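You operate a simulated robot arm through the tools that you are given. There is no shell and no other tool.

Carry out the task below with a simulated robot arm. There is one attempt and no reset: what you move stays moved.

TASK
Set the caliper on the brass block.
Fine: close the jaw on the block and press the set button; open the jaw and put the block back. Set down upright: brass block.

Only the result counts: the job must be done as asked and must still hold three seconds after the hand-in. Knocking over, shifting, dropping, spilling or breaking anything else fails it.

THE ROBOT
A 7-joint arm with a two-finger parallel gripper, fixed in place. Base frame: the origin is on the floor under the middle of its stand, x ahead of it, y to its left, z up; the work surface is at about z = 860. Units: mm, degrees, N and s.
With the tool pointing down near the work surface it reaches from about 400 to 900 mm from the base axis. Its first joint turns from -143.0 to 143.0 degrees. Payload 3 kg.
Tool frame: the origin (TCP) lies between the finger pads and is the grasp point; the fingertips stand 30 mm ahead of it; z points along the fingers, y is the line along which they close. The gripper opens to 94 mm. The fingers are 28 mm wide and 10 mm thick; the gripper's body (50 by 96 mm) begins 55 mm behind the TCP.
Orientation is that of the tool frame in the base frame, as a unit quaternion [w, x, y, z]. With the fingers straight down and closing along the base's y, the tool's x points along the base's -x, its y along +y and its z along -z.

THE INTERFACE
- The arm moves only by the tool jog_arm. Its argument "motion" is a list that holds one entry, the list of rows, each a list of 7 numbers: the shift along the base's x, y, z in cm, then the turn, a rotation vector about the base's x, y, z in degrees, then the closure, from 0 (fully open) to 1 (shut). In form: [[[dx, dy, dz, ax, ay, az, hand], ...]]. A call has 1 to 20 rows; each row shifts and turns the commanded pose from where the row before left it. A row lasts 0.2 s, in which the tool goes at most 50 mm and 8.6 degrees; a call with a longer step from one row to the next is refused whole, and so is a gripper value outside its range. A pose out of reach is approached as far as the arm can. The call stops where the force on the tool passes 70 N (or 10 N more than at its start, if that is more) or the arm is blocked; 0.2 s more then pass. The fingers move at their own pace (about 72 mm/s each) and stop on an object; they squeeze with about 31 N. The grip force told is the motor's: it shows also when the fingers shut on nothing. Time passes only in rows, and 0.2 s behind the last, so rows that do not move let the fingers close. It gives the time, the measured TCP pose, the force on the tool (base axes), the opening and the grip force at its end, in the units of the frame above (readings bear some noise), with the torque about the TCP (base axes, N m) and any sound that the robot's microphone picked up.
- Cameras (640 x 400 px; columns grow to the right, rows downward): "scene" is fixed at [49.6, 650.3, 1447.3]; the picture's right is [-0.44, -0.90, 0.00], its down [-0.37, 0.18, -0.91] and it looks along [0.82, -0.40, -0.41] (base axes); focal length 350 px, centre (320, 200). "wrist" rides on the gripper at [76, 14, -102] in the tool frame; the picture's right is [-0.18, 0.98, 0.00], its down [-0.75, -0.14, -0.64] and it looks along [-0.63, -0.12, 0.77] (tool axes); focal length 243 px, centre (320, 200). There is no depth. A picture from a camera that has moved, and an enlarged one, comes with that camera's place and axes in the base frame and with its lens.
- get_image(camera): a new picture of that camera. The clock stands still meanwhile.
- zoom(camera, box): a new picture of the part [left, top, right, bottom] of that camera's present view, enlarged. The clock stands still meanwhile.
- sign_off(): hands the job in; it is judged then, once.

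Nothing tells you positions but the pictures and the camera data. Unless the task says otherwise, let go and move clear before handing in.

The tools are called as a command line: name --argument value ..., lists and objects as JSON in quotes. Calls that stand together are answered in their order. jog_arm: Moves the arm, as the interface text tells. Its arguments: {"type":"object","properties":{"motion":{"type":"array","items":{"type":"array","items":{"type":"array","items":{"type":"number"}}}}},"required":["motion"]} The other tools are called the same way: get_image (camera) takes a picture; zoom (camera, box) takes an enlarged picture of a part of a camera's view; sign_off () hands the job in.

At the start:

```text
t: 0.0
tcp_pos: [610.4, 301.0, 1176.5]
ee_rot: [0.0, 0.0, 1.0, 0.0]
force: [0.5, 0.7, 0.2]
torque: [-0.03, 0.0, 0.02]
finger_gap: 94.0
grasp_force: 0.2
```

scene: 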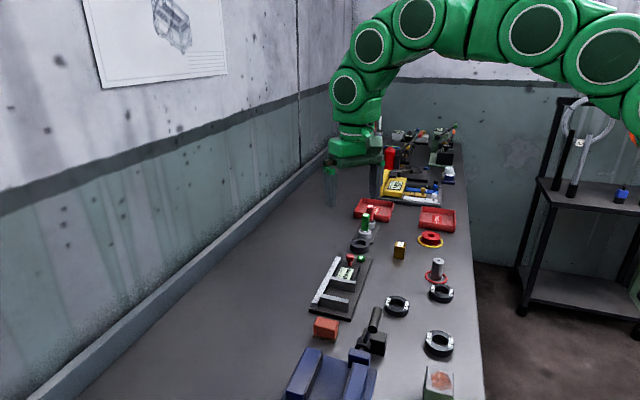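
wrist: 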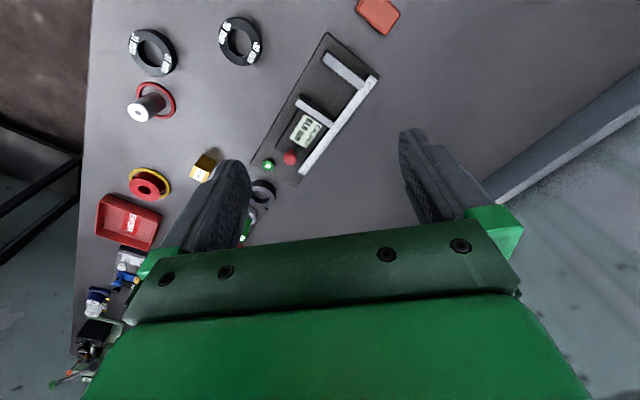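

I see a workbench with a caliper fixture (a plate with a rail, jaws and a display), a small brass block, and several other objects. I'll zoom in on these before moving.

zoom --camera "scene" --box '[290, 220, 470, 332]'

zoom --camera "wrist" --box '[180, 20, 400, 200]'

zoom --camera "scene" --box '[300, 250, 380, 325]'

```text
3.56 times, centred on (380, 276) of scene
camera zoom: at [49.6, 650.3, 1447.3], right [-0.44, -0.9, 0.0], down [-0.37, 0.18, -0.91], along [0.82, -0.4, -0.41], focal length 1245 px, centre (107, -70)
```

zoom: 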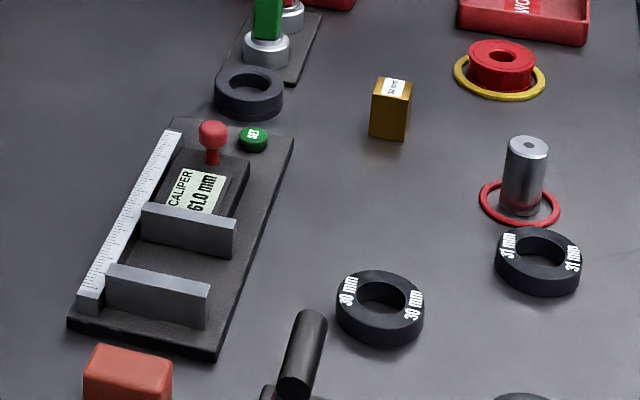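

```text
2.22 times, centred on (290, 110) of wrist
camera zoom: at [534.4, 314.1, 1278.1], right [0.18, 0.98, 0.0], down [0.75, -0.14, 0.64], along [0.63, -0.12, -0.77], focal length 539 px, centre (387, 400)
```

zoom: 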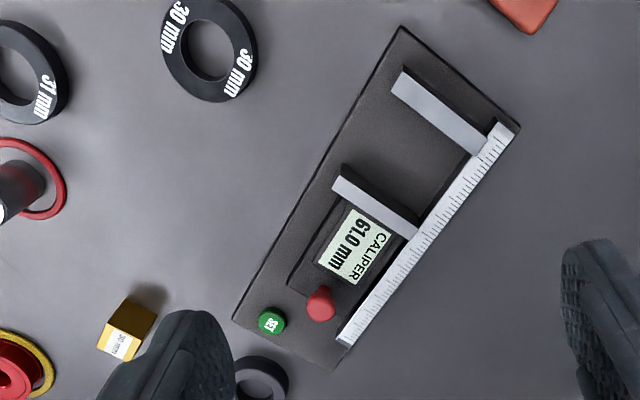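

```text
5.33 times, centred on (340, 288) of scene
camera zoom: at [49.6, 650.3, 1447.3], right [-0.44, -0.9, 0.0], down [-0.37, 0.18, -0.91], along [0.82, -0.4, -0.41], focal length 1868 px, centre (213, -267)
```

zoom: 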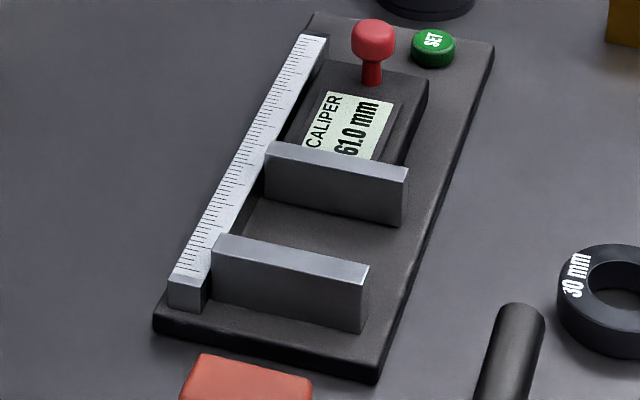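

The caliper plate lies diagonally, its corners at roughly (573,314), (643,386), (824,209) and (753,138). The brass block is near (740,40). I'll move above the block for a closer look.

jog_arm --motion '[[[1.57, -3.73, -1.23, 0, 0, 0, 0], [1.57, -3.73, -1.23, 0, 0, 0, 0], [1.57, -3.73, -1.23, 0, 0, 0, 0], [1.57, -3.73, -1.23, 0, 0, 0, 0], [1.57, -3.73, -1.23, 0, 0, 0, 0], [1.57, -3.73, -1.23, 0, 0, 0, 0], [1.57, -3.73, -1.23, 0, 0, 0, 0], [0, 0, 0, 0, 0, 0, 0]]]'

get_image --camera "wrist"

get_image --camera "scene"

```text
t: 1.8
tcp_pos: [719.9, 39.1, 1090.3]
ee_rot: [-0.001, 0.0, 1.0, 0.001]
force: [0.4, 0.9, -0.5]
torque: [0.01, -0.01, 0.03]
finger_gap: 94.3
grasp_force: 0.0
```

```text
taken
camera wrist: at [643.6, 53.3, 1191.9], right [0.18, 0.98, 0.0], down [0.75, -0.14, 0.64], along [0.63, -0.12, -0.77], focal length 243 px, centre (320, 200)
```

wrist: 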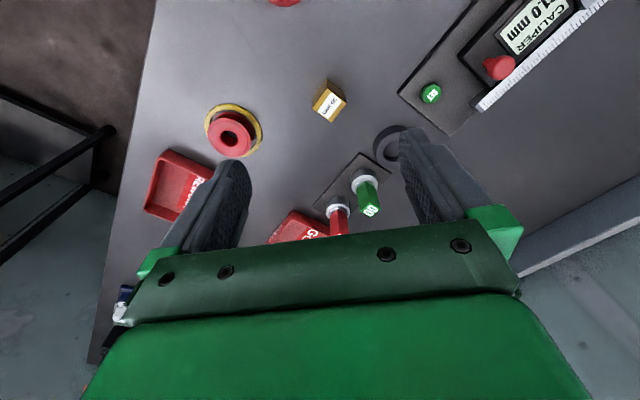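

```text
taken
```

scene: 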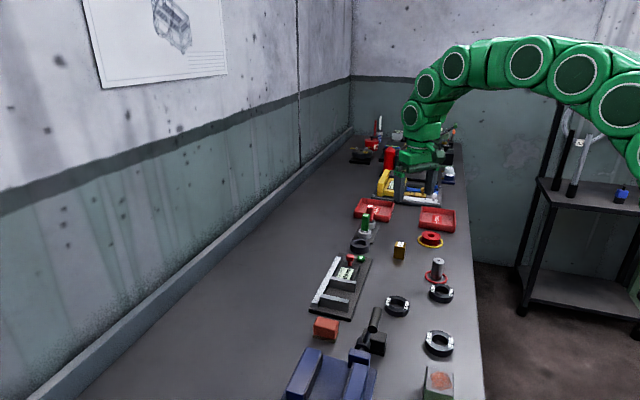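

The block is now under the wrist camera. I'll zoom in on it and on the SET end of the caliper.

zoom --camera "wrist" --box '[280, 60, 376, 140]'

zoom --camera "scene" --box '[380, 230, 420, 268]'

zoom --camera "wrist" --box '[380, 0, 620, 150]'

```text
5.00 times, centred on (328, 100) of wrist
camera zoom: at [643.6, 53.3, 1191.9], right [0.18, 0.98, 0.0], down [0.75, -0.14, 0.64], along [0.63, -0.12, -0.77], focal length 1213 px, centre (280, 700)
```

zoom: 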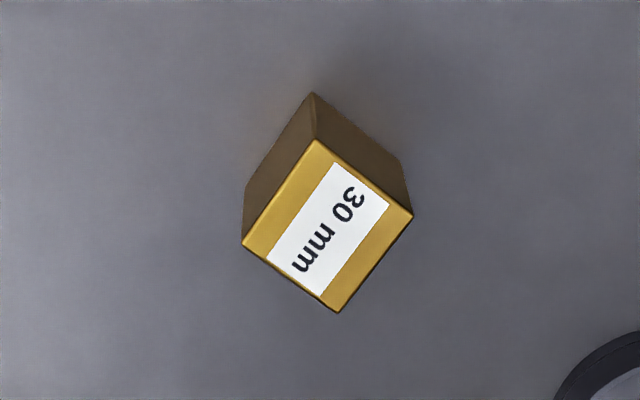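

```text
10.53 times, centred on (400, 249) of scene
camera zoom: at [49.6, 650.3, 1447.3], right [-0.44, -0.9, 0.0], down [-0.37, 0.18, -0.91], along [0.82, -0.4, -0.41], focal length 3687 px, centre (-522, -316)
```

zoom: 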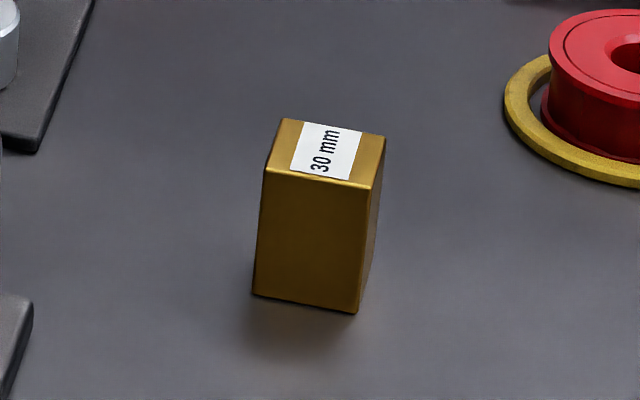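

```text
2.67 times, centred on (500, 75) of wrist
camera zoom: at [643.6, 53.3, 1191.9], right [0.18, 0.98, 0.0], down [0.75, -0.14, 0.64], along [0.63, -0.12, -0.77], focal length 647 px, centre (-160, 533)
```

zoom: 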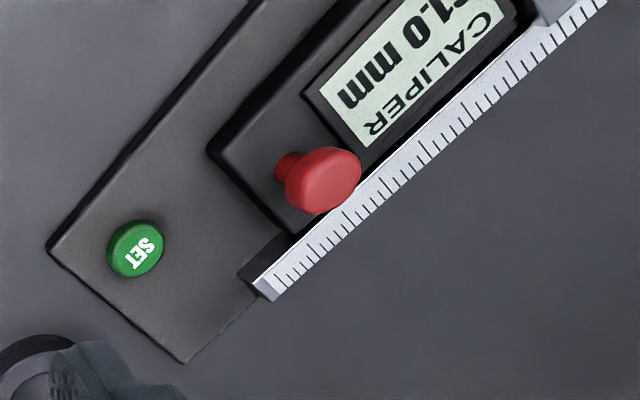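

The block is about 30×30×40 mm, centred near (743.6, 46.2) and turned 45°, which lines up with the caliper. I'll go over the jaws with the tool turned −45° so the view lines up with the slide.

jog_arm --motion '[[[-1.15, 3.475, -0.1, 0, 0, -5.625, 0], [-1.15, 3.475, -0.1, 0, 0, -5.625, 0], [-1.15, 3.475, -0.1, 0, 0, -5.625, 0], [-1.15, 3.475, -0.1, 0, 0, -5.625, 0], [-1.15, 3.475, -0.1, 0, 0, -5.625, 0], [-1.15, 3.475, -0.1, 0, 0, -5.625, 0], [-1.15, 3.475, -0.1, 0, 0, -5.625, 0], [-1.15, 3.475, -0.1, 0, 0, -5.625, 0], [0, 0, 0, 0, 0, 0, 0]]]'

get_image --camera "wrist"

get_image --camera "scene"

```text
t: 3.8
tcp_pos: [627.9, 318.1, 1081.9]
ee_rot: [0.001, 0.383, 0.924, -0.001]
force: [0.0, 0.6, 0.6]
torque: [0.06, 0.0, 0.02]
finger_gap: 94.0
grasp_force: 0.2
```

```text
taken
camera wrist: at [584.4, 381.7, 1183.8], right [0.83, 0.56, 0.0], down [0.43, -0.63, 0.64], along [0.36, -0.53, -0.77], focal length 243 px, centre (320, 200)
```

wrist: 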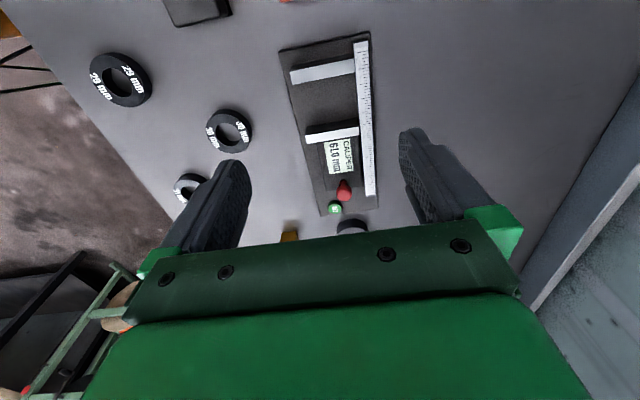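

```text
taken
```

scene: 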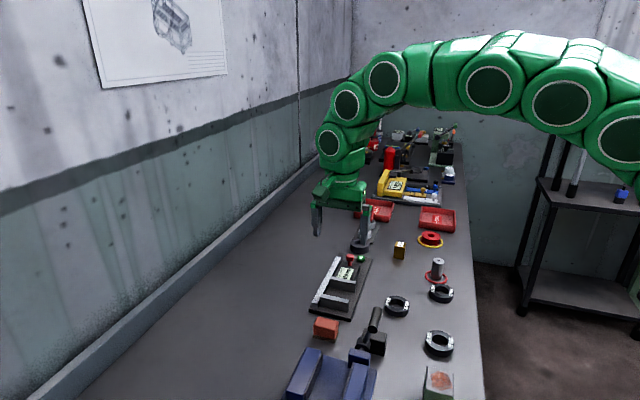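

The caliper now shows nearly upright between the fingers. I'll zoom in to measure the jaws.

zoom --camera "wrist" --box '[264, 25, 424, 125]'

zoom --camera "wrist" --box '[264, 115, 424, 215]'

```text
4.00 times, centred on (344, 75) of wrist
camera zoom: at [584.4, 381.7, 1183.8], right [0.83, 0.56, 0.0], down [0.43, -0.63, 0.64], along [0.36, -0.53, -0.77], focal length 970 px, centre (224, 700)
```

zoom: 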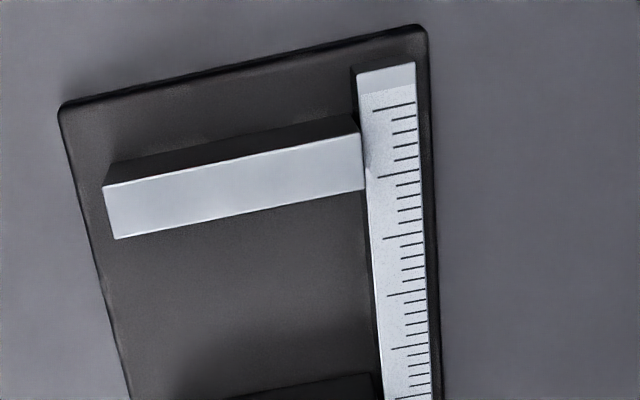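

```text
4.00 times, centred on (344, 165) of wrist
camera zoom: at [584.4, 381.7, 1183.8], right [0.83, 0.56, 0.0], down [0.43, -0.63, 0.64], along [0.36, -0.53, -0.77], focal length 970 px, centre (224, 340)
```

zoom: 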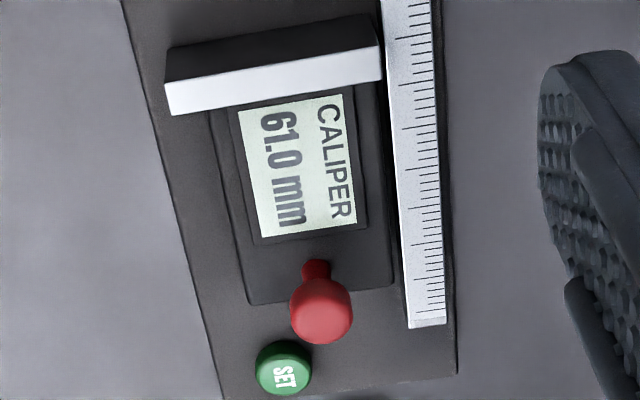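

Measured along the slide direction s=(x−y)/√2, the fixed jaw's inner face is at 210.5 and the sliding jaw's face at 272. The knob is near (733,226,914) and the SET button near (759,172,879). Next I'll move above the block to grip it, keeping the 45° turn.

jog_arm --motion '[[[1.446, -3.399, -1.024, 0, 0, 0, 0], [1.446, -3.399, -1.024, 0, 0, 0, 0], [1.446, -3.399, -1.024, 0, 0, 0, 0], [1.446, -3.399, -1.024, 0, 0, 0, 0], [1.446, -3.399, -1.024, 0, 0, 0, 0], [1.446, -3.399, -1.024, 0, 0, 0, 0], [1.446, -3.399, -1.024, 0, 0, 0, 0], [1.446, -3.399, -1.024, 0, 0, 0, 0], [0, 0, 0, 0, 0, 0, 0]]]'

get_image --camera "wrist"

zoom --camera "wrist" --box '[260, 100, 400, 210]'

zoom --camera "scene" --box '[340, 150, 460, 270]'

```text
t: 5.8
tcp_pos: [743.2, 44.4, 996.4]
ee_rot: [0.0, 0.383, 0.924, -0.001]
force: [-0.2, -0.7, 0.6]
torque: [0.04, -0.01, 0.0]
finger_gap: 93.9
grasp_force: 0.1
```

```text
taken
camera wrist: at [700.2, 108.2, 1099.7], right [0.83, 0.56, 0.0], down [0.43, -0.63, 0.64], along [0.36, -0.53, -0.77], focal length 243 px, centre (320, 200)
```

wrist: 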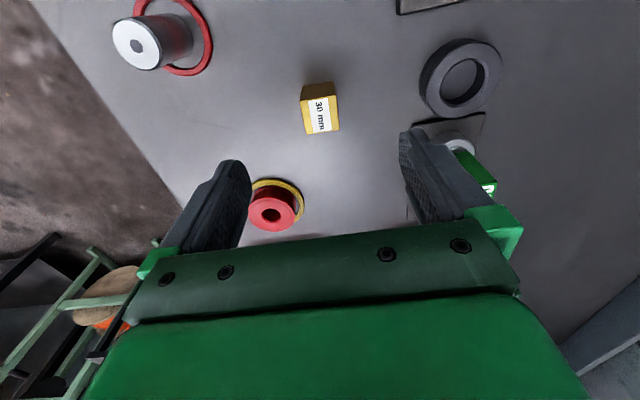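

```text
3.64 times, centred on (330, 155) of wrist
camera zoom: at [700.2, 108.2, 1099.7], right [0.83, 0.56, 0.0], down [0.43, -0.63, 0.64], along [0.36, -0.53, -0.77], focal length 882 px, centre (284, 364)
```

zoom: 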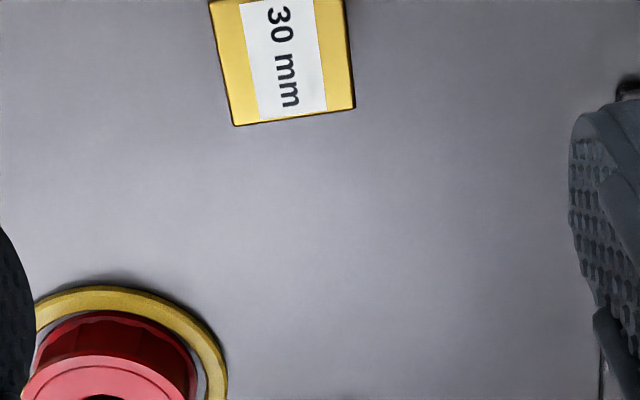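

```text
3.33 times, centred on (400, 210) of scene
camera zoom: at [49.6, 650.3, 1447.3], right [-0.44, -0.9, 0.0], down [-0.37, 0.18, -0.91], along [0.82, -0.4, -0.41], focal length 1168 px, centre (53, 167)
```

zoom: 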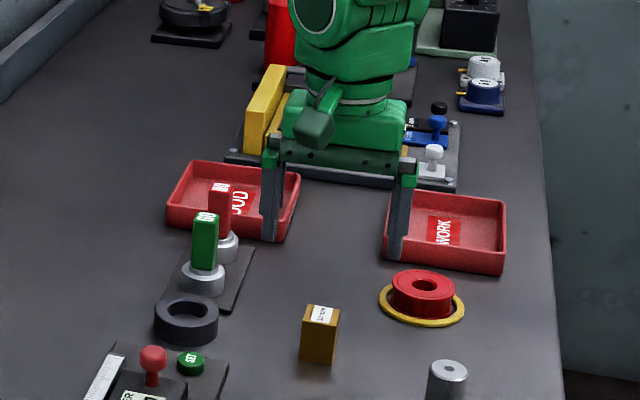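

jog_arm --motion '[[[0, 0, 0, 0, 0, 0, 0], [0, 0, 0, 0, 0, 0, 0]]]'

zoom --camera "wrist" --box '[272, 65, 368, 145]'

```text
t: 6.4
tcp_pos: [744.1, 44.5, 997.3]
ee_rot: [0.0, 0.383, 0.924, -0.001]
force: [0.1, -0.1, -0.6]
torque: [0.02, -0.02, 0.01]
finger_gap: 94.1
grasp_force: 0.1
```

```text
5.00 times, centred on (320, 105) of wrist
camera zoom: at [700.2, 108.5, 1100.0], right [0.83, 0.56, 0.0], down [0.43, -0.63, 0.64], along [0.36, -0.53, -0.77], focal length 1213 px, centre (320, 675)
```

zoom: 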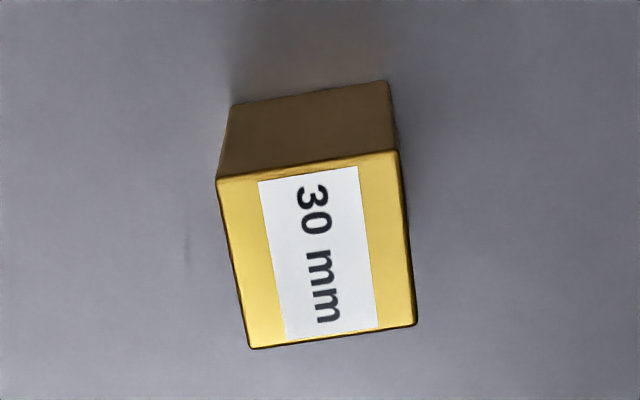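

The block's centre is within about 1.5 mm of the tool axis, and the sliding jaw faces line up with it. I'll correct the offset and descend to grip height with the fingers open.

jog_arm --motion '[[[-0.06, 0.12, -2.6, 0, 0, 0, 0], [0, 0, -2.6, 0, 0, 0, 0], [0, 0, -2.6, 0, 0, 0, 0], [0, 0, -1.6, 0, 0, 0, 0], [0, 0, -0.7, 0, 0, 0, 0], [0, 0, 0, 0, 0, 0, 0], [0, 0, 0, 0, 0, 0, 0]]]'

get_image --camera "wrist"

zoom --camera "scene" --box '[360, 190, 440, 270]'

```text
t: 8.0
tcp_pos: [743.2, 46.7, 897.8]
ee_rot: [0.0, 0.383, 0.924, -0.001]
force: [-0.3, 0.4, 1.3]
torque: [-0.03, 0.0, 0.02]
finger_gap: 94.1
grasp_force: 0.0
```

```text
taken
camera wrist: at [700.2, 109.8, 999.7], right [0.82, 0.57, 0.0], down [0.43, -0.63, 0.64], along [0.36, -0.53, -0.77], focal length 243 px, centre (320, 200)
```

wrist: 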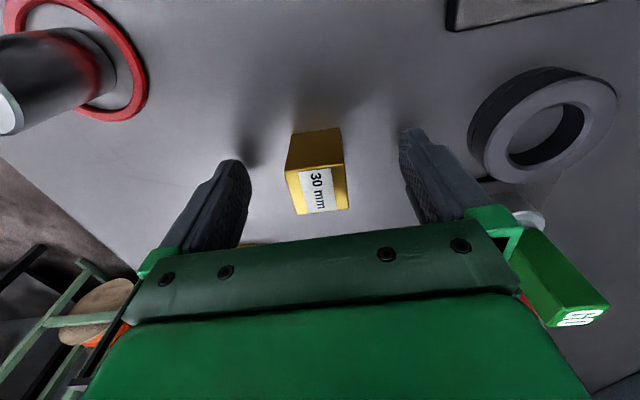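

```text
5.00 times, centred on (400, 230) of scene
camera zoom: at [49.6, 650.3, 1447.3], right [-0.44, -0.9, 0.0], down [-0.37, 0.18, -0.91], along [0.82, -0.4, -0.41], focal length 1751 px, centre (-80, 50)
```

zoom: 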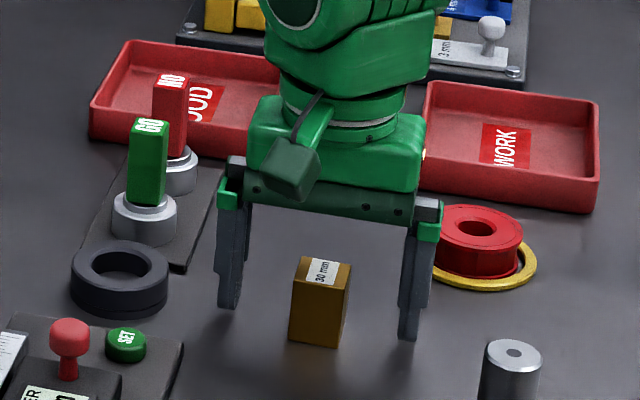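

The fingers straddle the block with clearance on both sides. I'll go down 2.5 mm and close.

jog_arm --motion '[[[0, 0, -0.25, 0, 0, 0, 0], [0, 0, 0, 0, 0, 0, 0.3], [0, 0, 0, 0, 0, 0, 0.5], [0, 0, 0, 0, 0, 0, 0.6], [0, 0, 0, 0, 0, 0, 0.65], [0, 0, 0, 0, 0, 0, 0.7], [0, 0, 0, 0, 0, 0, 0.75], [0, 0, 0, 0, 0, 0, 0.8], [0, 0, 0, 0, 0, 0, 0.9], [0, 0, 0, 0, 0, 0, 1.0], [0, 0, 0, 0, 0, 0, 1.0]]]'

get_image --camera "wrist"

```text
t: 10.4
tcp_pos: [744.5, 45.9, 896.0]
ee_rot: [0.0, 0.382, 0.924, 0.0]
force: [1.1, 0.8, 2.1]
torque: [0.05, 0.02, 0.02]
finger_gap: 34.1
grasp_force: 30.2
```

```text
taken
camera wrist: at [700.1, 109.9, 997.6], right [0.82, 0.57, 0.0], down [0.43, -0.63, 0.64], along [0.36, -0.53, -0.77], focal length 243 px, centre (320, 200)
```

wrist: 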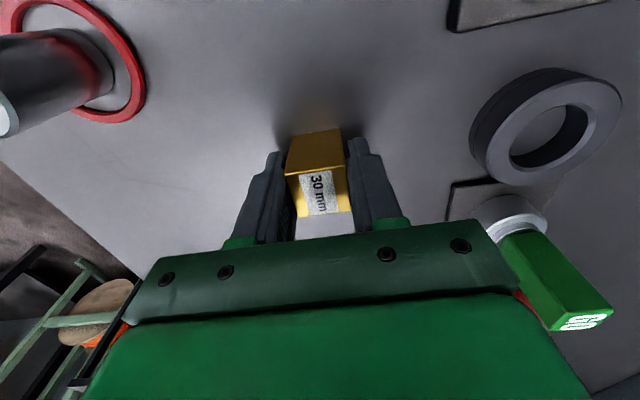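

The grip force is 30 N, but the gap reads 34 mm, more than I expected. I'll look more closely before lifting.

zoom --camera "wrist" --box '[220, 100, 420, 240]'

zoom --camera "scene" --box '[370, 210, 430, 265]'

jog_arm --motion '[[[0, 0, 0, 0, 0, 0, 1.0], [0, 0, 0, 0, 0, 0, 1.0]]]'

```text
2.86 times, centred on (320, 170) of wrist
camera zoom: at [700.1, 109.9, 997.6], right [0.82, 0.57, 0.0], down [0.43, -0.63, 0.64], along [0.36, -0.53, -0.77], focal length 693 px, centre (320, 286)
```

zoom: 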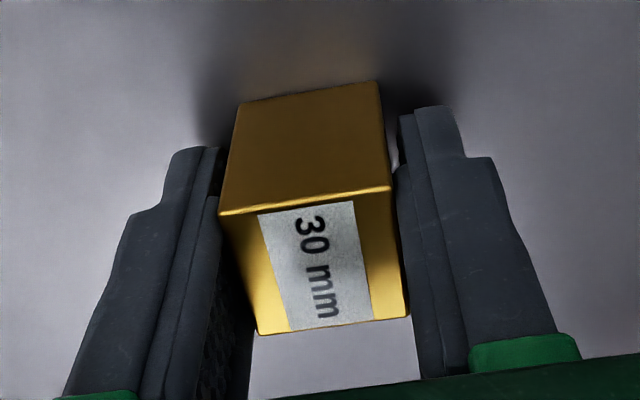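

```text
7.27 times, centred on (400, 238) of scene
camera zoom: at [49.6, 650.3, 1447.3], right [-0.44, -0.9, 0.0], down [-0.37, 0.18, -0.91], along [0.82, -0.4, -0.41], focal length 2547 px, centre (-262, -73)
```

zoom: 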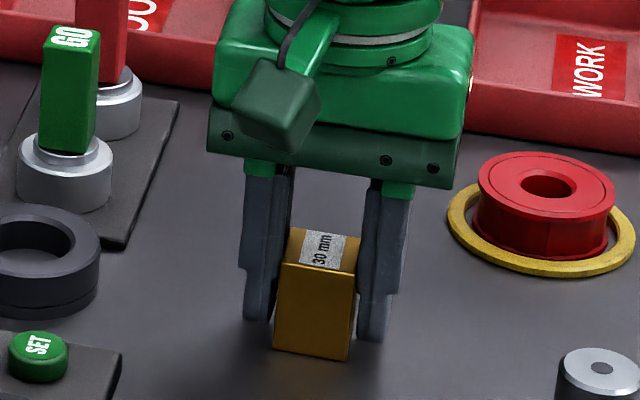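

```text
t: 11.0
tcp_pos: [742.8, 47.3, 896.1]
ee_rot: [0.0, 0.382, 0.924, -0.001]
force: [1.6, 0.0, 2.6]
torque: [-0.04, 0.01, -0.01]
finger_gap: 34.4
grasp_force: 30.8
```

The block has squared up in the grip, so the 34 mm reading looks like a gauge offset. I'll lift it and carry it above the gap between the jaws.

jog_arm --motion '[[[0, 0, 1.0, 0, 0, 0, 1], [0, 0, 2.5, 0, 0, 0, 1], [0, 0, 3.5, 0, 0, 0, 1], [0, 0, 4.0, 0, 0, 0, 1], [-1.1, 2.588, 0, 0, 0, 0, 1], [-1.375, 3.235, 0, 0, 0, 0, 1], [-1.375, 3.235, 0, 0, 0, 0, 1], [-1.375, 3.235, 0, 0, 0, 0, 1], [-1.375, 3.235, 0, 0, 0, 0, 1], [-1.375, 3.235, 0, 0, 0, 0, 1], [-1.375, 3.235, 0, 0, 0, 0, 1], [-1.1, 2.588, 0, 0, 0, 0, 1], [-0.55, 1.294, 0, 0, 0, 0, 1], [0, 0, 0, 0, 0, 0, 1], [0, 0, 0, 0, 0, 0, 1]]]'

get_image --camera "wrist"

zoom --camera "scene" --box '[280, 190, 420, 320]'

```text
t: 14.2
tcp_pos: [631.1, 306.7, 1006.4]
ee_rot: [0.0, 0.383, 0.924, 0.0]
force: [0.4, -0.9, 0.1]
torque: [0.01, -0.02, 0.03]
finger_gap: 0.1
grasp_force: 30.6
```

```text
taken
camera wrist: at [588.2, 369.7, 1109.0], right [0.83, 0.56, 0.0], down [0.43, -0.63, 0.64], along [0.36, -0.53, -0.77], focal length 243 px, centre (320, 200)
```

wrist: 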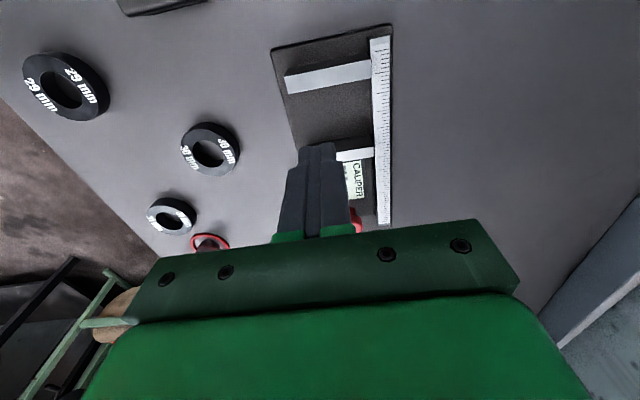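

```text
3.08 times, centred on (350, 255) of scene
camera zoom: at [49.6, 650.3, 1447.3], right [-0.44, -0.9, 0.0], down [-0.37, 0.18, -0.91], along [0.82, -0.4, -0.41], focal length 1078 px, centre (228, 31)
```

zoom: 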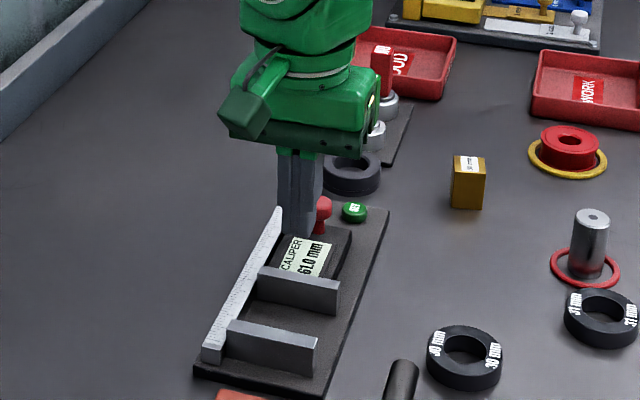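

The block slipped out during the lift and is still standing near its original spot. I'll go back with the fingers open and examine it.

zoom --camera "scene" --box '[370, 225, 430, 270]'

jog_arm --motion '[[[1.1, -2.588, 0, 0, 0, 0, 0], [1.375, -3.235, 0, 0, 0, 0, 0], [1.375, -3.235, 0, 0, 0, 0, 0], [1.375, -3.235, 0, 0, 0, 0, 0], [1.375, -3.235, 0, 0, 0, 0, 0], [1.375, -3.235, 0, 0, 0, 0, 0], [1.375, -3.235, 0, 0, 0, 0, 0], [1.1, -2.588, 0, 0, 0, 0, 0], [0.55, -1.294, 0, 0, 0, 0, 0], [0, 0, 0, 0, 0, 0, 0], [0, 0, 0, 0, 0, 0, 0]]]'

zoom --camera "wrist" --box '[272, 65, 368, 145]'

zoom --camera "wrist" --box '[160, 60, 480, 260]'

```text
8.89 times, centred on (400, 248) of scene
camera zoom: at [49.6, 650.3, 1447.3], right [-0.44, -0.9, 0.0], down [-0.37, 0.18, -0.91], along [0.82, -0.4, -0.41], focal length 3114 px, centre (-391, -222)
```

zoom: 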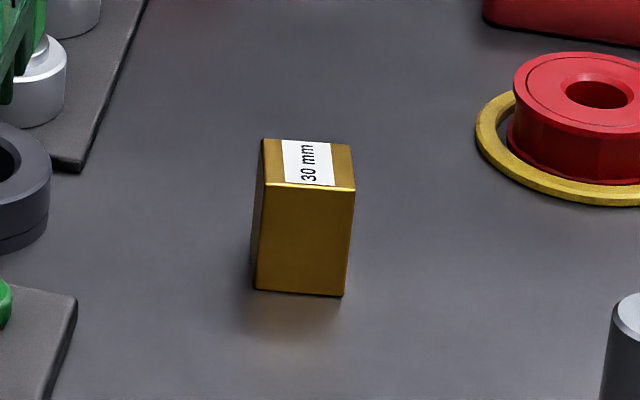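

```text
t: 16.6
tcp_pos: [742.1, 47.6, 1006.2]
ee_rot: [-0.001, 0.383, 0.924, 0.0]
force: [0.0, 0.0, -1.3]
torque: [0.0, 0.02, 0.0]
finger_gap: 93.9
grasp_force: 0.1
```

```text
5.00 times, centred on (320, 105) of wrist
camera zoom: at [699.1, 110.3, 1108.8], right [0.83, 0.56, 0.0], down [0.43, -0.63, 0.64], along [0.36, -0.53, -0.77], focal length 1213 px, centre (320, 675)
```

zoom: 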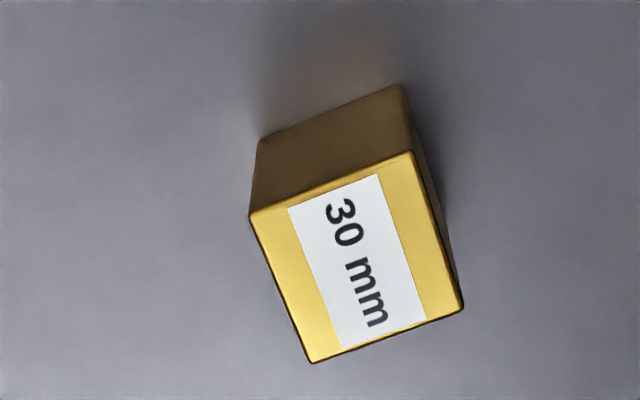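

```text
2.00 times, centred on (320, 160) of wrist
camera zoom: at [699.1, 110.3, 1108.8], right [0.83, 0.56, 0.0], down [0.43, -0.63, 0.64], along [0.36, -0.53, -0.77], focal length 485 px, centre (320, 280)
```

zoom: 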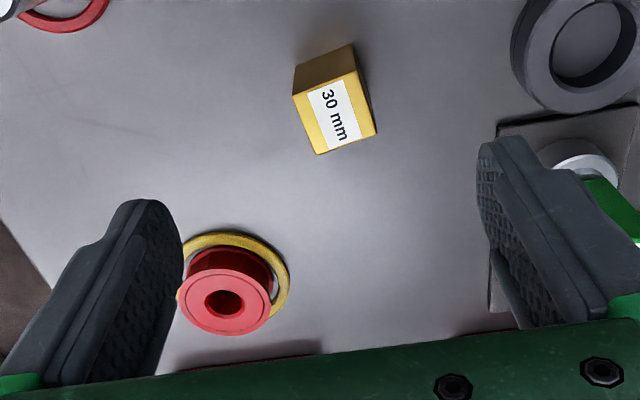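

The block slipped, turned about 11° and moved a few millimetres, and is now at about s=497, w=564. Before regripping I'll look at the finger geometry to see why it slipped.

zoom --camera "wrist" --box '[380, 110, 540, 260]'

zoom --camera "wrist" --box '[130, 140, 290, 290]'

zoom --camera "scene" --box '[370, 160, 450, 260]'

```text
2.67 times, centred on (460, 185) of wrist
camera zoom: at [699.1, 110.3, 1108.8], right [0.83, 0.56, 0.0], down [0.43, -0.63, 0.64], along [0.36, -0.53, -0.77], focal length 647 px, centre (-53, 240)
```

zoom: 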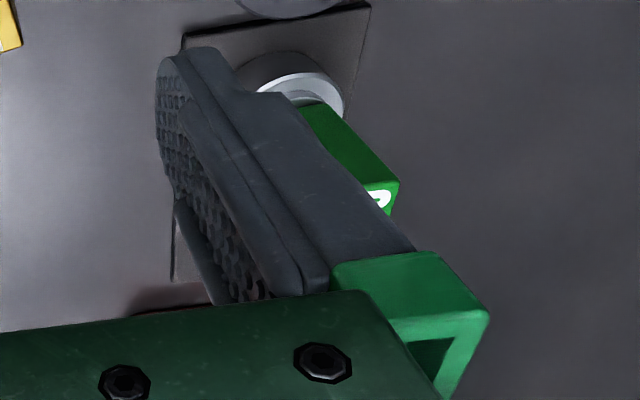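

```text
2.67 times, centred on (210, 215) of wrist
camera zoom: at [699.1, 110.3, 1108.8], right [0.83, 0.56, 0.0], down [0.43, -0.63, 0.64], along [0.36, -0.53, -0.77], focal length 647 px, centre (613, 160)
```

zoom: 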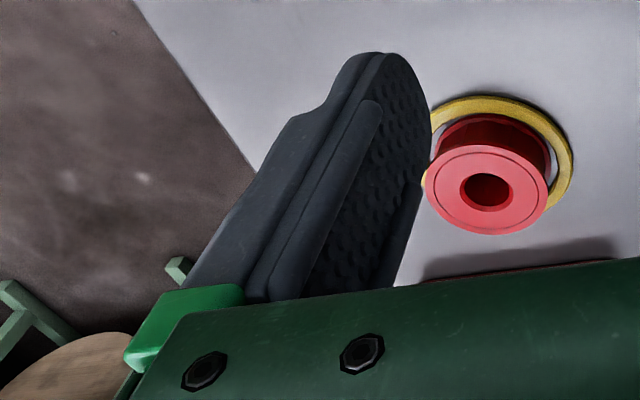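

```text
4.00 times, centred on (410, 210) of scene
camera zoom: at [49.6, 650.3, 1447.3], right [-0.44, -0.9, 0.0], down [-0.37, 0.18, -0.91], along [0.82, -0.4, -0.41], focal length 1401 px, centre (-40, 160)
```

zoom: 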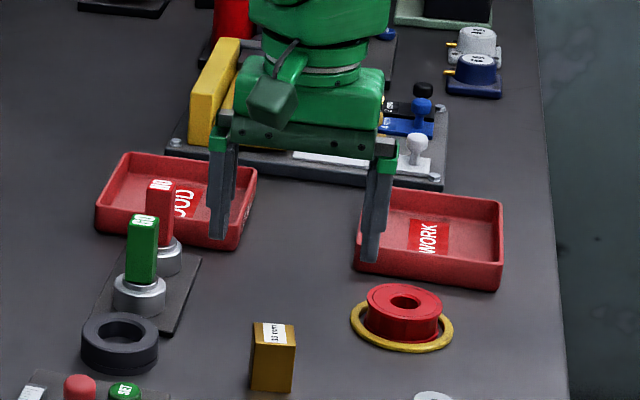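

The fingers have raised side rims from the TCP level up towards the palm. My grip caught the block's top edge on those rims, and the flat textured pads are below the TCP. I'll regrip with the TCP just above the block top, and first turn +10.8° to match the block.

jog_arm --motion '[[[0.38, 0.04, 0, 0, 0, 5.4, 0], [0.38, 0.04, 0, 0, 0, 5.4, 0], [0, 0, -2.5, 0, 0, 0, 0], [0, 0, -1.5, 0, 0, 0, 0], [0, 0, 0, 0, 0, 0, 0], [0, 0, 0, 0, 0, 0, 0]]]'

zoom --camera "wrist" --box '[248, 70, 392, 190]'

```text
t: 18.0
tcp_pos: [751.3, 49.0, 967.0]
ee_rot: [0.001, 0.293, 0.956, -0.001]
force: [1.2, -1.0, -0.9]
torque: [0.02, 0.0, 0.02]
finger_gap: 94.2
grasp_force: 0.1
```

```text
3.33 times, centred on (320, 130) of wrist
camera zoom: at [697.0, 102.6, 1069.2], right [0.7, 0.71, 0.0], down [0.54, -0.54, 0.64], along [0.46, -0.45, -0.77], focal length 809 px, centre (320, 433)
```

zoom: 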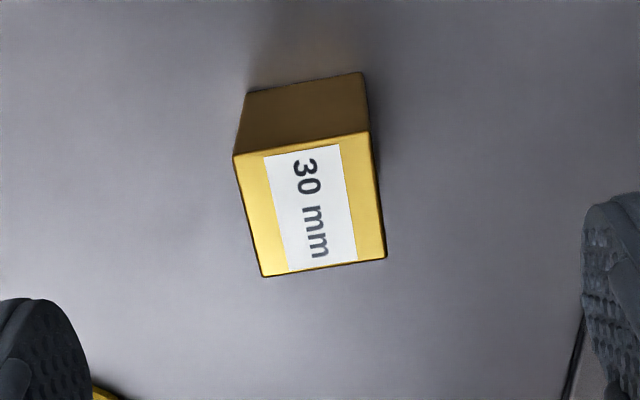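

The block lines up with the fingers to within 1°. I'll make a small correction and descend to TCP z≈904.5, then close on the flat tip pads.

jog_arm --motion '[[[-0.15, -0.07, -2.2, 0, 0, 0, 0], [0, 0, -2.2, 0, 0, 0, 0], [0, 0, -1.3, 0, 0, 0, 0], [0, 0, -0.57, 0, 0, 0, 0], [0, 0, 0, 0, 0, 0, 0], [0, 0, 0, 0, 0, 0, 0.3], [0, 0, 0, 0, 0, 0, 0.5], [0, 0, 0, 0, 0, 0, 0.6], [0, 0, 0, 0, 0, 0, 0.65], [0, 0, 0, 0, 0, 0, 0.7], [0, 0, 0, 0, 0, 0, 0.75], [0, 0, 0, 0, 0, 0, 0.85], [0, 0, 0, 0, 0, 0, 1.0], [0, 0, 0, 0, 0, 0, 1.0], [0, 0, 0, 0, 0, 0, 1.0]]]'

zoom --camera "wrist" --box '[220, 100, 420, 240]'

zoom --camera "scene" --box '[370, 210, 430, 265]'

```text
t: 21.2
tcp_pos: [749.1, 46.1, 903.9]
ee_rot: [0.0, 0.294, 0.956, 0.0]
force: [1.1, 1.0, 1.2]
torque: [0.03, -0.09, 0.02]
finger_gap: 34.2
grasp_force: 30.9
```

```text
2.86 times, centred on (320, 170) of wrist
camera zoom: at [695.0, 100.2, 1005.9], right [0.7, 0.71, 0.0], down [0.54, -0.54, 0.64], along [0.46, -0.45, -0.77], focal length 693 px, centre (320, 286)
```

zoom: 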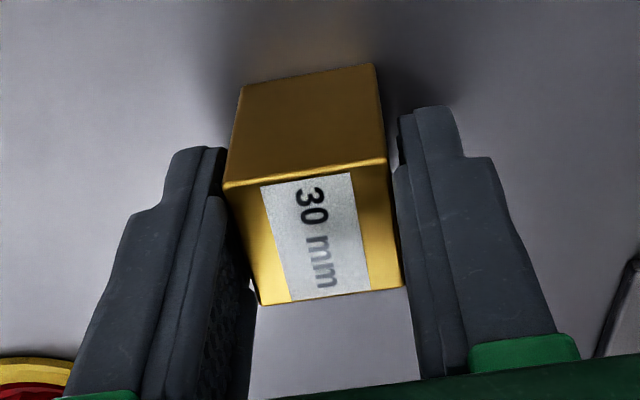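

```text
7.27 times, centred on (400, 238) of scene
camera zoom: at [49.6, 650.3, 1447.3], right [-0.44, -0.9, 0.0], down [-0.37, 0.18, -0.91], along [0.82, -0.4, -0.41], focal length 2547 px, centre (-262, -73)
```

zoom: 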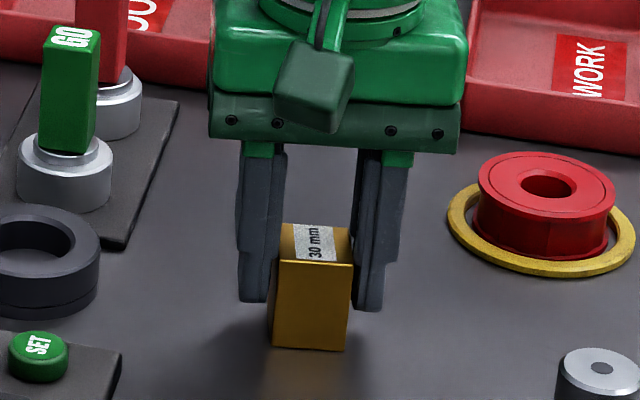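

The gap again settles at 34.2 mm, so that's just how this block reads in the grip. I'll lift a few millimetres slowly and check whether it holds.

jog_arm --motion '[[[0, 0, 0.1, 0, 0, 0, 1], [0, 0, 0.2, 0, 0, 0, 1], [0, 0, 0.2, 0, 0, 0, 1], [0, 0, 0, 0, 0, 0, 1], [0, 0, 0, 0, 0, 0, 1]]]'

zoom --camera "wrist" --box '[220, 100, 420, 240]'

zoom --camera "scene" --box '[370, 210, 430, 265]'

```text
t: 22.4
tcp_pos: [750.6, 46.8, 909.6]
ee_rot: [0.001, 0.294, 0.956, 0.0]
force: [-1.0, -0.7, -2.4]
torque: [0.01, 0.01, 0.01]
finger_gap: 33.9
grasp_force: 30.8
```

```text
2.86 times, centred on (320, 170) of wrist
camera zoom: at [694.6, 100.9, 1011.2], right [0.7, 0.71, 0.0], down [0.54, -0.54, 0.64], along [0.46, -0.45, -0.77], focal length 693 px, centre (320, 286)
```

zoom: 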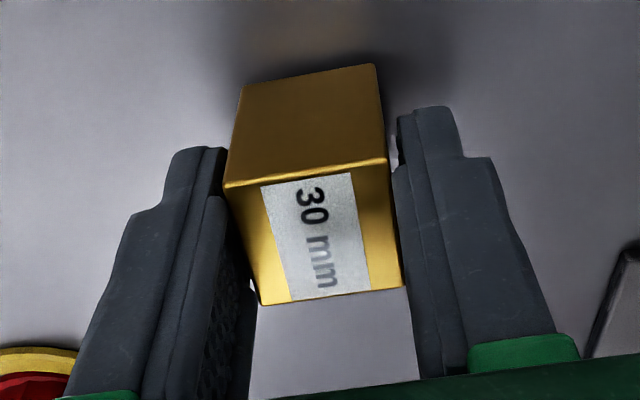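

```text
7.27 times, centred on (400, 238) of scene
camera zoom: at [49.6, 650.3, 1447.3], right [-0.44, -0.9, 0.0], down [-0.37, 0.18, -0.91], along [0.82, -0.4, -0.41], focal length 2547 px, centre (-262, -73)
```

zoom: 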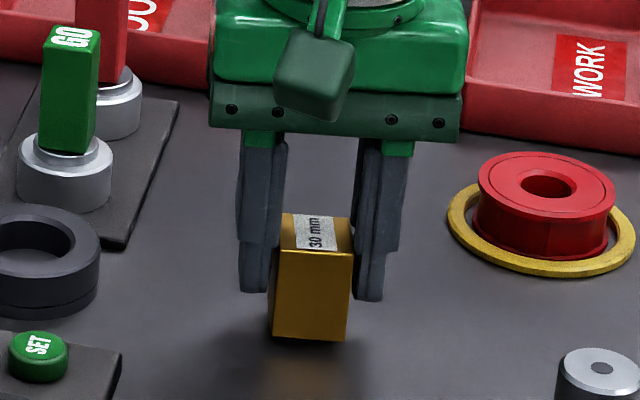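

The block is lifting with the fingers. I'll raise it slowly to about 85 mm clear and recheck.

jog_arm --motion '[[[0, 0, 0.4, 0, 0, 0, 1], [0, 0, 0.6, 0, 0, 0, 1], [0, 0, 0.8, 0, 0, 0, 1], [0, 0, 0.8, 0, 0, 0, 1], [0, 0, 0.8, 0, 0, 0, 1], [0, 0, 0.8, 0, 0, 0, 1], [0, 0, 0.8, 0, 0, 0, 1], [0, 0, 0.8, 0, 0, 0, 1], [0, 0, 0.8, 0, 0, 0, 1], [0, 0, 0.6, 0, 0, 0, 1], [0, 0, 0.4, 0, 0, 0, 1], [0, 0, 0.2, 0, 0, 0, 1], [0, 0, 0, 0, 0, 0, 1], [0, 0, 0, 0, 0, 0, 1]]]'

zoom --camera "wrist" --box '[220, 100, 420, 240]'

```text
t: 25.4
tcp_pos: [749.3, 47.2, 987.1]
ee_rot: [0.0, 0.294, 0.956, 0.0]
force: [0.4, 0.0, -3.2]
torque: [-0.03, 0.0, 0.02]
finger_gap: 34.1
grasp_force: 30.8
```

```text
2.86 times, centred on (320, 170) of wrist
camera zoom: at [695.2, 100.8, 1088.7], right [0.7, 0.71, 0.0], down [0.54, -0.54, 0.64], along [0.46, -0.45, -0.77], focal length 693 px, centre (320, 286)
```

zoom: 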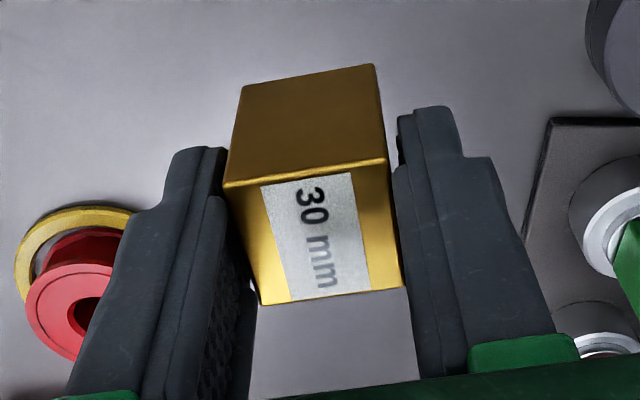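

The block is held securely at 3.2 N, about its weight, and hasn't moved in the hand. I'll carry it slowly to above the jaw gap, turning back to −45°.

jog_arm --motion '[[[-0.36, 0.8056, 0, 0, 0, -0.3375, 1], [-0.72, 1.6112, 0, 0, 0, -0.675, 1], [-0.72, 1.6112, 0, 0, 0, -0.675, 1], [-0.72, 1.6112, 0, 0, 0, -0.675, 1], [-0.72, 1.6112, 0, 0, 0, -0.675, 1], [-0.72, 1.6112, 0, 0, 0, -0.675, 1], [-0.72, 1.6112, 0, 0, 0, -0.675, 1], [-0.72, 1.6112, 0, 0, 0, -0.675, 1], [-0.72, 1.6112, 0, 0, 0, -0.675, 1], [-0.72, 1.6112, 0, 0, 0, -0.675, 1], [-0.72, 1.6112, 0, 0, 0, -0.675, 1], [-0.72, 1.6112, 0, 0, 0, -0.675, 1], [-0.72, 1.6112, 0, 0, 0, -0.675, 1], [-0.72, 1.6112, 0, 0, 0, -0.675, 1], [-0.72, 1.6112, 0, 0, 0, -0.675, 1], [-0.72, 1.6112, 0, 0, 0, -0.675, 1], [-0.36, 0.8056, 0, 0, 0, -0.3375, 1], [0, 0, 0, 0, 0, 0, 1], [0, 0, 0, 0, 0, 0, 1]]]'

get_image --camera "wrist"

zoom --camera "wrist" --box '[230, 0, 430, 140]'

zoom --camera "scene" --box '[280, 190, 420, 320]'

```text
t: 29.4
tcp_pos: [634.9, 305.3, 987.8]
ee_rot: [0.0, 0.384, 0.923, -0.001]
force: [-0.4, -0.4, -3.7]
torque: [-0.02, -0.03, 0.01]
finger_gap: 33.9
grasp_force: 31.1
```

```text
taken
camera wrist: at [591.1, 368.9, 1089.9], right [0.83, 0.56, 0.0], down [0.43, -0.63, 0.64], along [0.36, -0.53, -0.77], focal length 243 px, centre (320, 200)
```

wrist: 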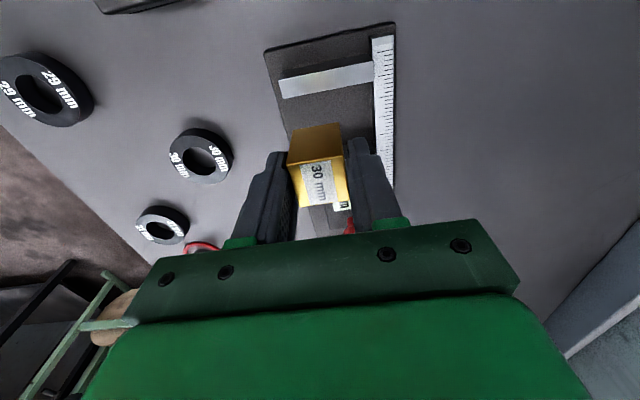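

```text
2.86 times, centred on (330, 70) of wrist
camera zoom: at [591.1, 368.9, 1089.9], right [0.83, 0.56, 0.0], down [0.43, -0.63, 0.64], along [0.36, -0.53, -0.77], focal length 693 px, centre (291, 571)
```

zoom: 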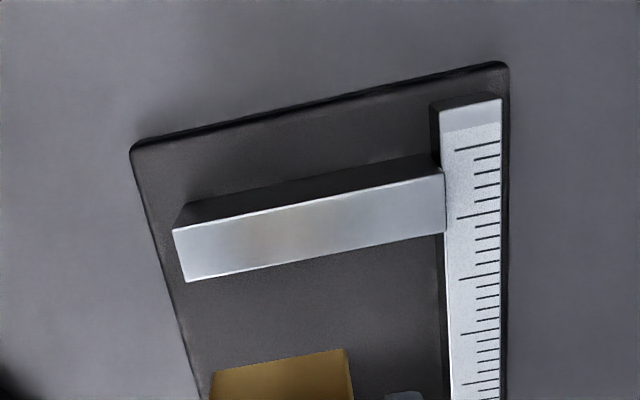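

```text
3.08 times, centred on (350, 255) of scene
camera zoom: at [49.6, 650.3, 1447.3], right [-0.44, -0.9, 0.0], down [-0.37, 0.18, -0.91], along [0.82, -0.4, -0.41], focal length 1078 px, centre (228, 31)
```

zoom: 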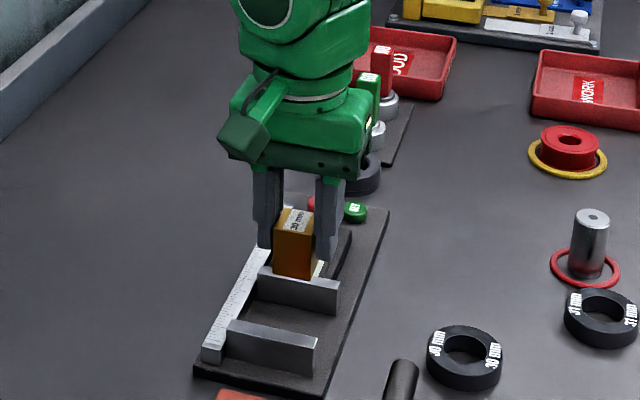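

The view confirms the fixed jaw face is at s≈210.5. The block would come down about 7 mm clear of it, with plenty of room to the rail and the sliding jaw. I'll descend to just above the plate.

jog_arm --motion '[[[0, 0, -0.5, 0, 0, 0, 1], [0, 0, -1.0, 0, 0, 0, 1], [0, 0, -1.0, 0, 0, 0, 1], [0, 0, -1.0, 0, 0, 0, 1], [0, 0, -1.0, 0, 0, 0, 1], [0, 0, -1.0, 0, 0, 0, 1], [0, 0, -0.7, 0, 0, 0, 1], [0, 0, -0.3, 0, 0, 0, 1], [0, 0, -0.2, 0, 0, 0, 1], [0, 0, 0, 0, 0, 0, 1], [0, 0, 0, 0, 0, 0, 1]]]'

zoom --camera "wrist" --box '[200, 60, 440, 230]'

zoom --camera "scene" --box '[290, 220, 400, 325]'

```text
t: 31.8
tcp_pos: [634.5, 305.7, 921.1]
ee_rot: [0.0, 0.383, 0.924, 0.0]
force: [0.7, 1.2, -3.1]
torque: [0.0, -0.01, -0.01]
finger_gap: 33.8
grasp_force: 31.2
```

```text
2.35 times, centred on (320, 145) of wrist
camera zoom: at [590.8, 368.1, 1022.1], right [0.83, 0.56, 0.0], down [0.43, -0.63, 0.64], along [0.36, -0.53, -0.77], focal length 571 px, centre (320, 329)
```

zoom: 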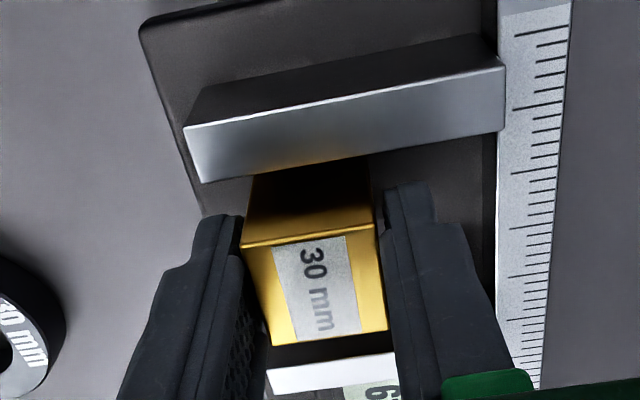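

```text
3.81 times, centred on (345, 272) of scene
camera zoom: at [49.6, 650.3, 1447.3], right [-0.44, -0.9, 0.0], down [-0.37, 0.18, -0.91], along [0.82, -0.4, -0.41], focal length 1334 px, centre (225, -76)
```

zoom: 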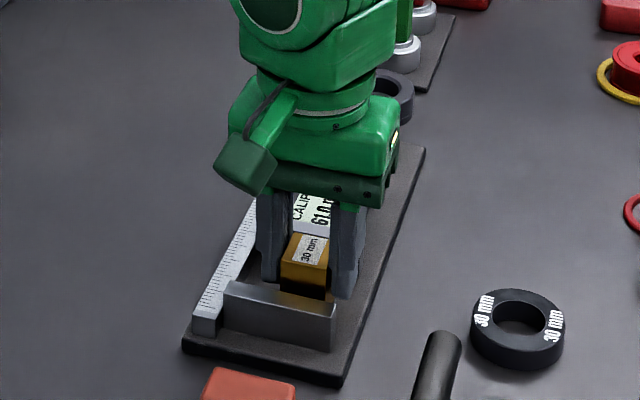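

The block is in the gap and a few millimetres above the plate. I'll lower it in small steps and watch the force.

jog_arm --motion '[[[0, 0, -0.1, 0, 0, 0, 1], [0, 0, -0.1, 0, 0, 0, 1], [0, 0, 0, 0, 0, 0, 1]]]'

jog_arm --motion '[[[0, 0, -0.1, 0, 0, 0, 1], [0, 0, 0, 0, 0, 0, 1]]]'

jog_arm --motion '[[[0, 0, -0.1, 0, 0, 0, 1], [0, 0, 0, 0, 0, 0, 1]]]'

```text
t: 32.6
tcp_pos: [634.9, 304.3, 918.1]
ee_rot: [0.0, 0.383, 0.924, -0.001]
force: [-0.5, -1.6, -3.3]
torque: [-0.02, 0.01, -0.01]
finger_gap: 33.8
grasp_force: 31.4
```

```text
t: 33.2
tcp_pos: [634.1, 303.7, 918.1]
ee_rot: [0.0, 0.384, 0.923, 0.001]
force: [0.9, 0.9, -3.7]
torque: [0.01, -0.01, 0.0]
finger_gap: 33.9
grasp_force: 30.6
```

```text
t: 33.8
tcp_pos: [635.1, 304.8, 915.6]
ee_rot: [0.0, 0.384, 0.923, 0.0]
force: [0.4, -0.2, -3.4]
torque: [-0.01, -0.01, 0.01]
finger_gap: 34.0
grasp_force: 31.1
```

jog_arm --motion '[[[0, 0, -0.07, 0, 0, 0, 1], [0, 0, 0, 0, 0, 0, 1]]]'

zoom --camera "scene" --box '[320, 250, 370, 310]'

```text
t: 34.4
tcp_pos: [635.0, 305.2, 915.7]
ee_rot: [0.0, 0.383, 0.924, 0.001]
force: [-4.5, -2.1, 17.4]
torque: [0.03, 0.23, -0.02]
finger_gap: 34.0
grasp_force: 30.6
```

```text
6.67 times, centred on (345, 280) of scene
camera zoom: at [49.6, 650.3, 1447.3], right [-0.44, -0.9, 0.0], down [-0.37, 0.18, -0.91], along [0.82, -0.4, -0.41], focal length 2335 px, centre (153, -333)
```

zoom: 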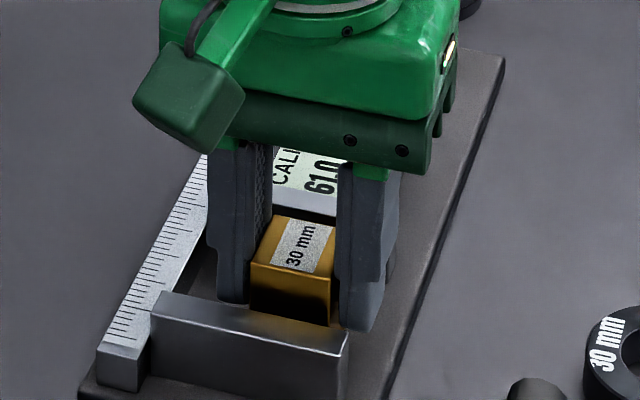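

The block is touching the plate, with 17 N upward. I'll ease off slightly, open the fingers partway to avoid the rail, and rise.

jog_arm --motion '[[[0, 0, 0.05, 0, 0, 0, 1], [0, 0, 0, 0, 0, 0, 0.6], [0, 0, 0, 0, 0, 0, 0.55], [0, 0, 0, 0, 0, 0, 0.45], [0, 0, 0, 0, 0, 0, 0.45]]]'

zoom --camera "wrist" --box '[200, 60, 440, 230]'

```text
t: 35.6
tcp_pos: [635.0, 304.0, 916.0]
ee_rot: [0.0, 0.384, 0.923, 0.0]
force: [-0.3, -0.1, -0.1]
torque: [0.01, 0.0, 0.0]
finger_gap: 51.5
grasp_force: 0.1
```

```text
2.35 times, centred on (320, 145) of wrist
camera zoom: at [591.2, 368.1, 1018.1], right [0.83, 0.56, 0.0], down [0.43, -0.63, 0.64], along [0.36, -0.53, -0.77], focal length 571 px, centre (320, 329)
```

zoom: 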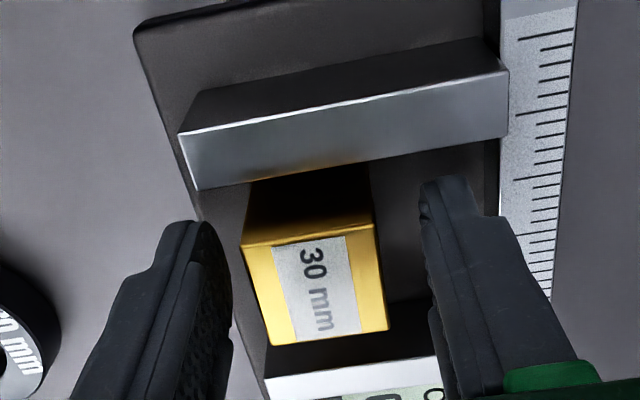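

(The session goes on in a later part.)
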